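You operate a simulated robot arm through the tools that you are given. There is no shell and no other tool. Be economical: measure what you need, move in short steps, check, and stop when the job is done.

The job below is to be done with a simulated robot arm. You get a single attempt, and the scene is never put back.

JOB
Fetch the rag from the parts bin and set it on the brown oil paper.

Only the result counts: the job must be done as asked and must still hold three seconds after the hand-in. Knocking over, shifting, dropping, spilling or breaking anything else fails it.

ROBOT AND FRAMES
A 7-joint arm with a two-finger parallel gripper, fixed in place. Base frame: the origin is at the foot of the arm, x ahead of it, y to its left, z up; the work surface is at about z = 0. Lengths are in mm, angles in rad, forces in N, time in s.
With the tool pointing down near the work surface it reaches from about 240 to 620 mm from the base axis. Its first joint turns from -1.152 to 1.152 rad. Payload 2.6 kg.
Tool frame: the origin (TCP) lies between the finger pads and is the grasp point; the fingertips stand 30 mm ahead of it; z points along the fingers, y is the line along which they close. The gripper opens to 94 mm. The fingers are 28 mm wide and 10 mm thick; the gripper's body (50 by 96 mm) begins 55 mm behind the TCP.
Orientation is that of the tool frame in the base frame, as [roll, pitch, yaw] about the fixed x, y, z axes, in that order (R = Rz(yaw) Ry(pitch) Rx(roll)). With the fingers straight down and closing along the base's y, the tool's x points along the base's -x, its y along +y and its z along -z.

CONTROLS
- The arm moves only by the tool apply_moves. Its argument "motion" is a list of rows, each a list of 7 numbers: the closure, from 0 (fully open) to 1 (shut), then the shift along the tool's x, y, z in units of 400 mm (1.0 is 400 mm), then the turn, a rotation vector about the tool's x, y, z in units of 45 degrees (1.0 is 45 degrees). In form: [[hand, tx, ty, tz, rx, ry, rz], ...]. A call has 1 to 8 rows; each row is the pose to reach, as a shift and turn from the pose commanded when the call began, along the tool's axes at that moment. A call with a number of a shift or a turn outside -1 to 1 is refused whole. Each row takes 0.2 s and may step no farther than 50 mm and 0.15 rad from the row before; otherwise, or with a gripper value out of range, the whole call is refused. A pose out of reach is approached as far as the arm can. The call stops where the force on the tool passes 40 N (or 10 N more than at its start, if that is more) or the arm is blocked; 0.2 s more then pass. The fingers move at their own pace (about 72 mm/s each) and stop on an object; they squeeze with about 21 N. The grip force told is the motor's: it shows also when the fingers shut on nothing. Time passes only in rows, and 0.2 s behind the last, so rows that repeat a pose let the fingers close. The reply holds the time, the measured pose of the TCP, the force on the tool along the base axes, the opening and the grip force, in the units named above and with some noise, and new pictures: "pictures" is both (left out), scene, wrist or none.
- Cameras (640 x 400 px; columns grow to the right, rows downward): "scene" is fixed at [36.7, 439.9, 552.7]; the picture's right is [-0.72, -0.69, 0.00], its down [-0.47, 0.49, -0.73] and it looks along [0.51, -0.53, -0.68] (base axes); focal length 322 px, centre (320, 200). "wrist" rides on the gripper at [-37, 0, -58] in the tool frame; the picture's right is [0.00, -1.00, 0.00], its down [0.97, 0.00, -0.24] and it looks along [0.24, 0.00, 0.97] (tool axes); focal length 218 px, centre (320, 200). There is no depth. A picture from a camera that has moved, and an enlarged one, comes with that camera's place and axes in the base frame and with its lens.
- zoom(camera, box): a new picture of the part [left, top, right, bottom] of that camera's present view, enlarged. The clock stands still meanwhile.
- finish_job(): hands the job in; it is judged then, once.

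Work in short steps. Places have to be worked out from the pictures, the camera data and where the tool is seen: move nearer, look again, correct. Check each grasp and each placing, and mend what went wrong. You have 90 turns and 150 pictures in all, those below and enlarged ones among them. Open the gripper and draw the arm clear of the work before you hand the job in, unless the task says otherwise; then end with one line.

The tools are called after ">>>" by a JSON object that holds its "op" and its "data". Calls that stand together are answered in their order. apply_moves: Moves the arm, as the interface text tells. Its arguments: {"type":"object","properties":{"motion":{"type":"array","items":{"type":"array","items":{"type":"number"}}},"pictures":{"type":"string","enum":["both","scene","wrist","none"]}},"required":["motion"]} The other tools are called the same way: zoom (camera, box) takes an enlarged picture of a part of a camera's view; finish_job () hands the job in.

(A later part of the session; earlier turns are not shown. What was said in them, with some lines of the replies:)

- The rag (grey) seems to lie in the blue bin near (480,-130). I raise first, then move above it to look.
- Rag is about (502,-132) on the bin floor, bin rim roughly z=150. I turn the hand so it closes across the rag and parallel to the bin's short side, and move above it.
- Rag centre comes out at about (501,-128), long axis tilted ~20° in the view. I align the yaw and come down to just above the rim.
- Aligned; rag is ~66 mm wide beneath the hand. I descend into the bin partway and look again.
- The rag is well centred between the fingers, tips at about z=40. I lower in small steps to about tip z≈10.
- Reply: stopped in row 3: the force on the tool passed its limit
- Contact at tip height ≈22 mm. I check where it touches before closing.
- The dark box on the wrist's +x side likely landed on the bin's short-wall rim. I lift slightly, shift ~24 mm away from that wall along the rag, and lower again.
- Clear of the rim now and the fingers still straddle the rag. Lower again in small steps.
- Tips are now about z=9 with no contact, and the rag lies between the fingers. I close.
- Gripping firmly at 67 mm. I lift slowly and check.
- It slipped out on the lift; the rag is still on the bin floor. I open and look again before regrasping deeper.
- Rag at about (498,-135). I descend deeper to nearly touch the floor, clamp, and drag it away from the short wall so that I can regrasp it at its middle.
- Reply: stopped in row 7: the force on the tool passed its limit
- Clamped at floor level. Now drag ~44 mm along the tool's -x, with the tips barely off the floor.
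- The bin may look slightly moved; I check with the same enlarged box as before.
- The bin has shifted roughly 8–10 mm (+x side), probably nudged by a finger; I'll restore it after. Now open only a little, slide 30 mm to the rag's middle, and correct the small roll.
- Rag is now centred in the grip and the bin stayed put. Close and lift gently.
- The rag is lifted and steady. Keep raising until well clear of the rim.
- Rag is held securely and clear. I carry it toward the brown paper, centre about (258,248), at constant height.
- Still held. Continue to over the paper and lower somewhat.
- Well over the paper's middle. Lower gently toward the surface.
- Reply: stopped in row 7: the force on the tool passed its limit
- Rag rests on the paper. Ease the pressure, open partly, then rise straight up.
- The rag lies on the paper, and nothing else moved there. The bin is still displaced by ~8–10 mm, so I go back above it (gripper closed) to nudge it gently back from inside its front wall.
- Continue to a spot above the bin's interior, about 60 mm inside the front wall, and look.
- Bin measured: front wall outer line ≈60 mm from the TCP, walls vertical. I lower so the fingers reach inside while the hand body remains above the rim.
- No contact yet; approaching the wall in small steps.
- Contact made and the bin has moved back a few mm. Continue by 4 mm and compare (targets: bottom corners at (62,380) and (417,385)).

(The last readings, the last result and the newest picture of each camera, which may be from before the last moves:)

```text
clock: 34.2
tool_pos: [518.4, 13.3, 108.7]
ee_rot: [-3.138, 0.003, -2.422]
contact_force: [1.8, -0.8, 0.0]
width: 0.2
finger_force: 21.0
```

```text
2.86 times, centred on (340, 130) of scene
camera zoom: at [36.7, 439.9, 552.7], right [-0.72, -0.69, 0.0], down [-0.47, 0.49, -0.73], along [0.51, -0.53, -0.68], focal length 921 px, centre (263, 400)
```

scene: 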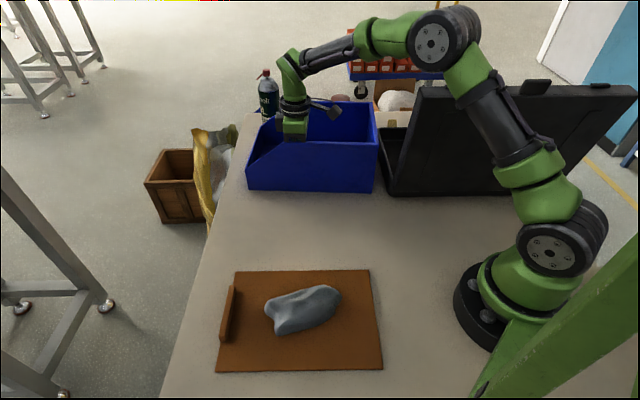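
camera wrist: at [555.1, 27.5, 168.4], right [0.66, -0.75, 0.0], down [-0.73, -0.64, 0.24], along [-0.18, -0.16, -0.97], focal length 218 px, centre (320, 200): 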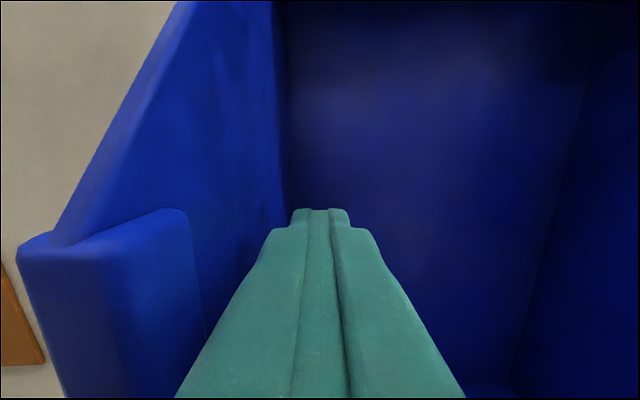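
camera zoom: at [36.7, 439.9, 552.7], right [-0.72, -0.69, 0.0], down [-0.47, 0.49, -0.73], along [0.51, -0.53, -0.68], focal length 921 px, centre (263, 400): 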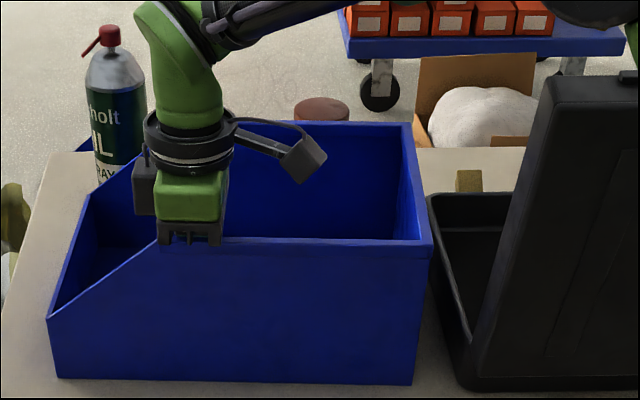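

Bin is back within about 3–4 mm of its original place and square. I back off the wall, rise, and retreat.

>>> {"op": "apply_moves", "data": {"motion": [[1, 0, -0.03, 0, 0, 0, 0], [1, 0, -0.07, 0, 0, 0, 0], [1, 0, -0.09, -0.08, 0, 0, 0], [1, 0, -0.09, -0.19, 0, 0, 0], [0.6, 0, -0.09, -0.3, 0, 0, 0], [0.2, 0, -0.09, -0.4, 0, 0, 0], [0, 0, -0.09, -0.45, 0, 0, 0], [0, 0, -0.09, -0.45, 0, 0, 0]]}}

>>> {"op": "zoom", "data": {"camera": "scene", "box": [240, 60, 440, 200]}}

```text
clock: 36.0
tool_pos: [541.2, -10.0, 291.4]
ee_rot: [-3.137, 0.004, -2.42]
contact_force: [-0.6, 0.2, 0.6]
width: 93.9
finger_force: 0.0
camera wrist: at [568.7, 13.3, 349.0], right [0.66, -0.75, 0.0], down [-0.73, -0.64, 0.24], along [-0.18, -0.16, -0.97], focal length 218 px, centre (320, 200)
```

scene: 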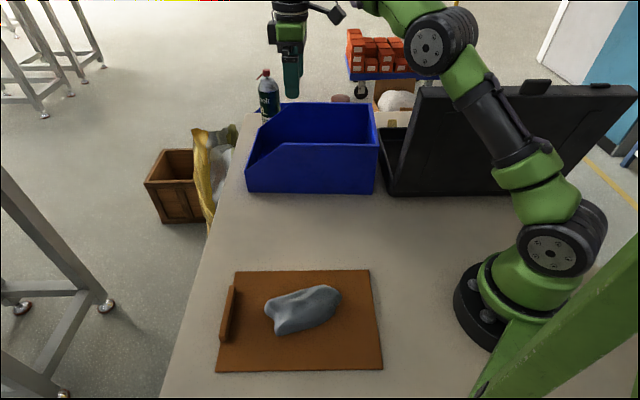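
wrist: 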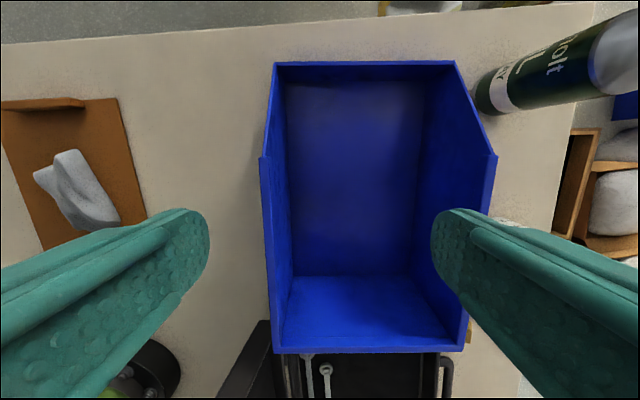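

```text
2.86 times, centred on (340, 130) of scene
camera zoom: at [36.7, 439.9, 552.7], right [-0.72, -0.69, 0.0], down [-0.47, 0.49, -0.73], along [0.51, -0.53, -0.68], focal length 921 px, centre (263, 400)
```

zoom: 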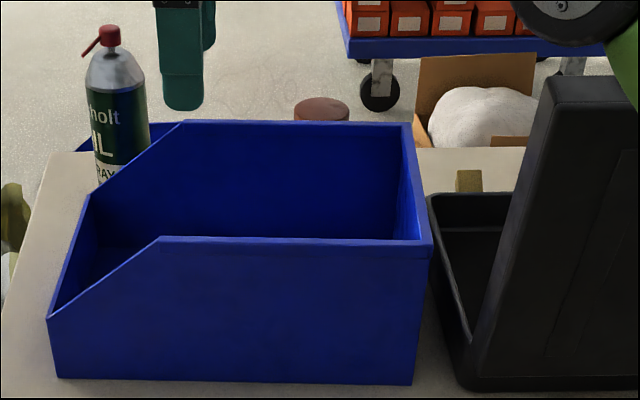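

The rag sits on the brown paper, the bin is back nearly in its original place, the gripper is open and the arm is clear above the work. Handing in.

>>> {"op": "finish_job", "data": {}}

```text
The job is handed in.
```

The rag is on the brown oil paper, but the bin was knocked about 10 mm during the regrasp; I pushed it back to within roughly 4 mm of its original spot, and nothing else appeared to move.
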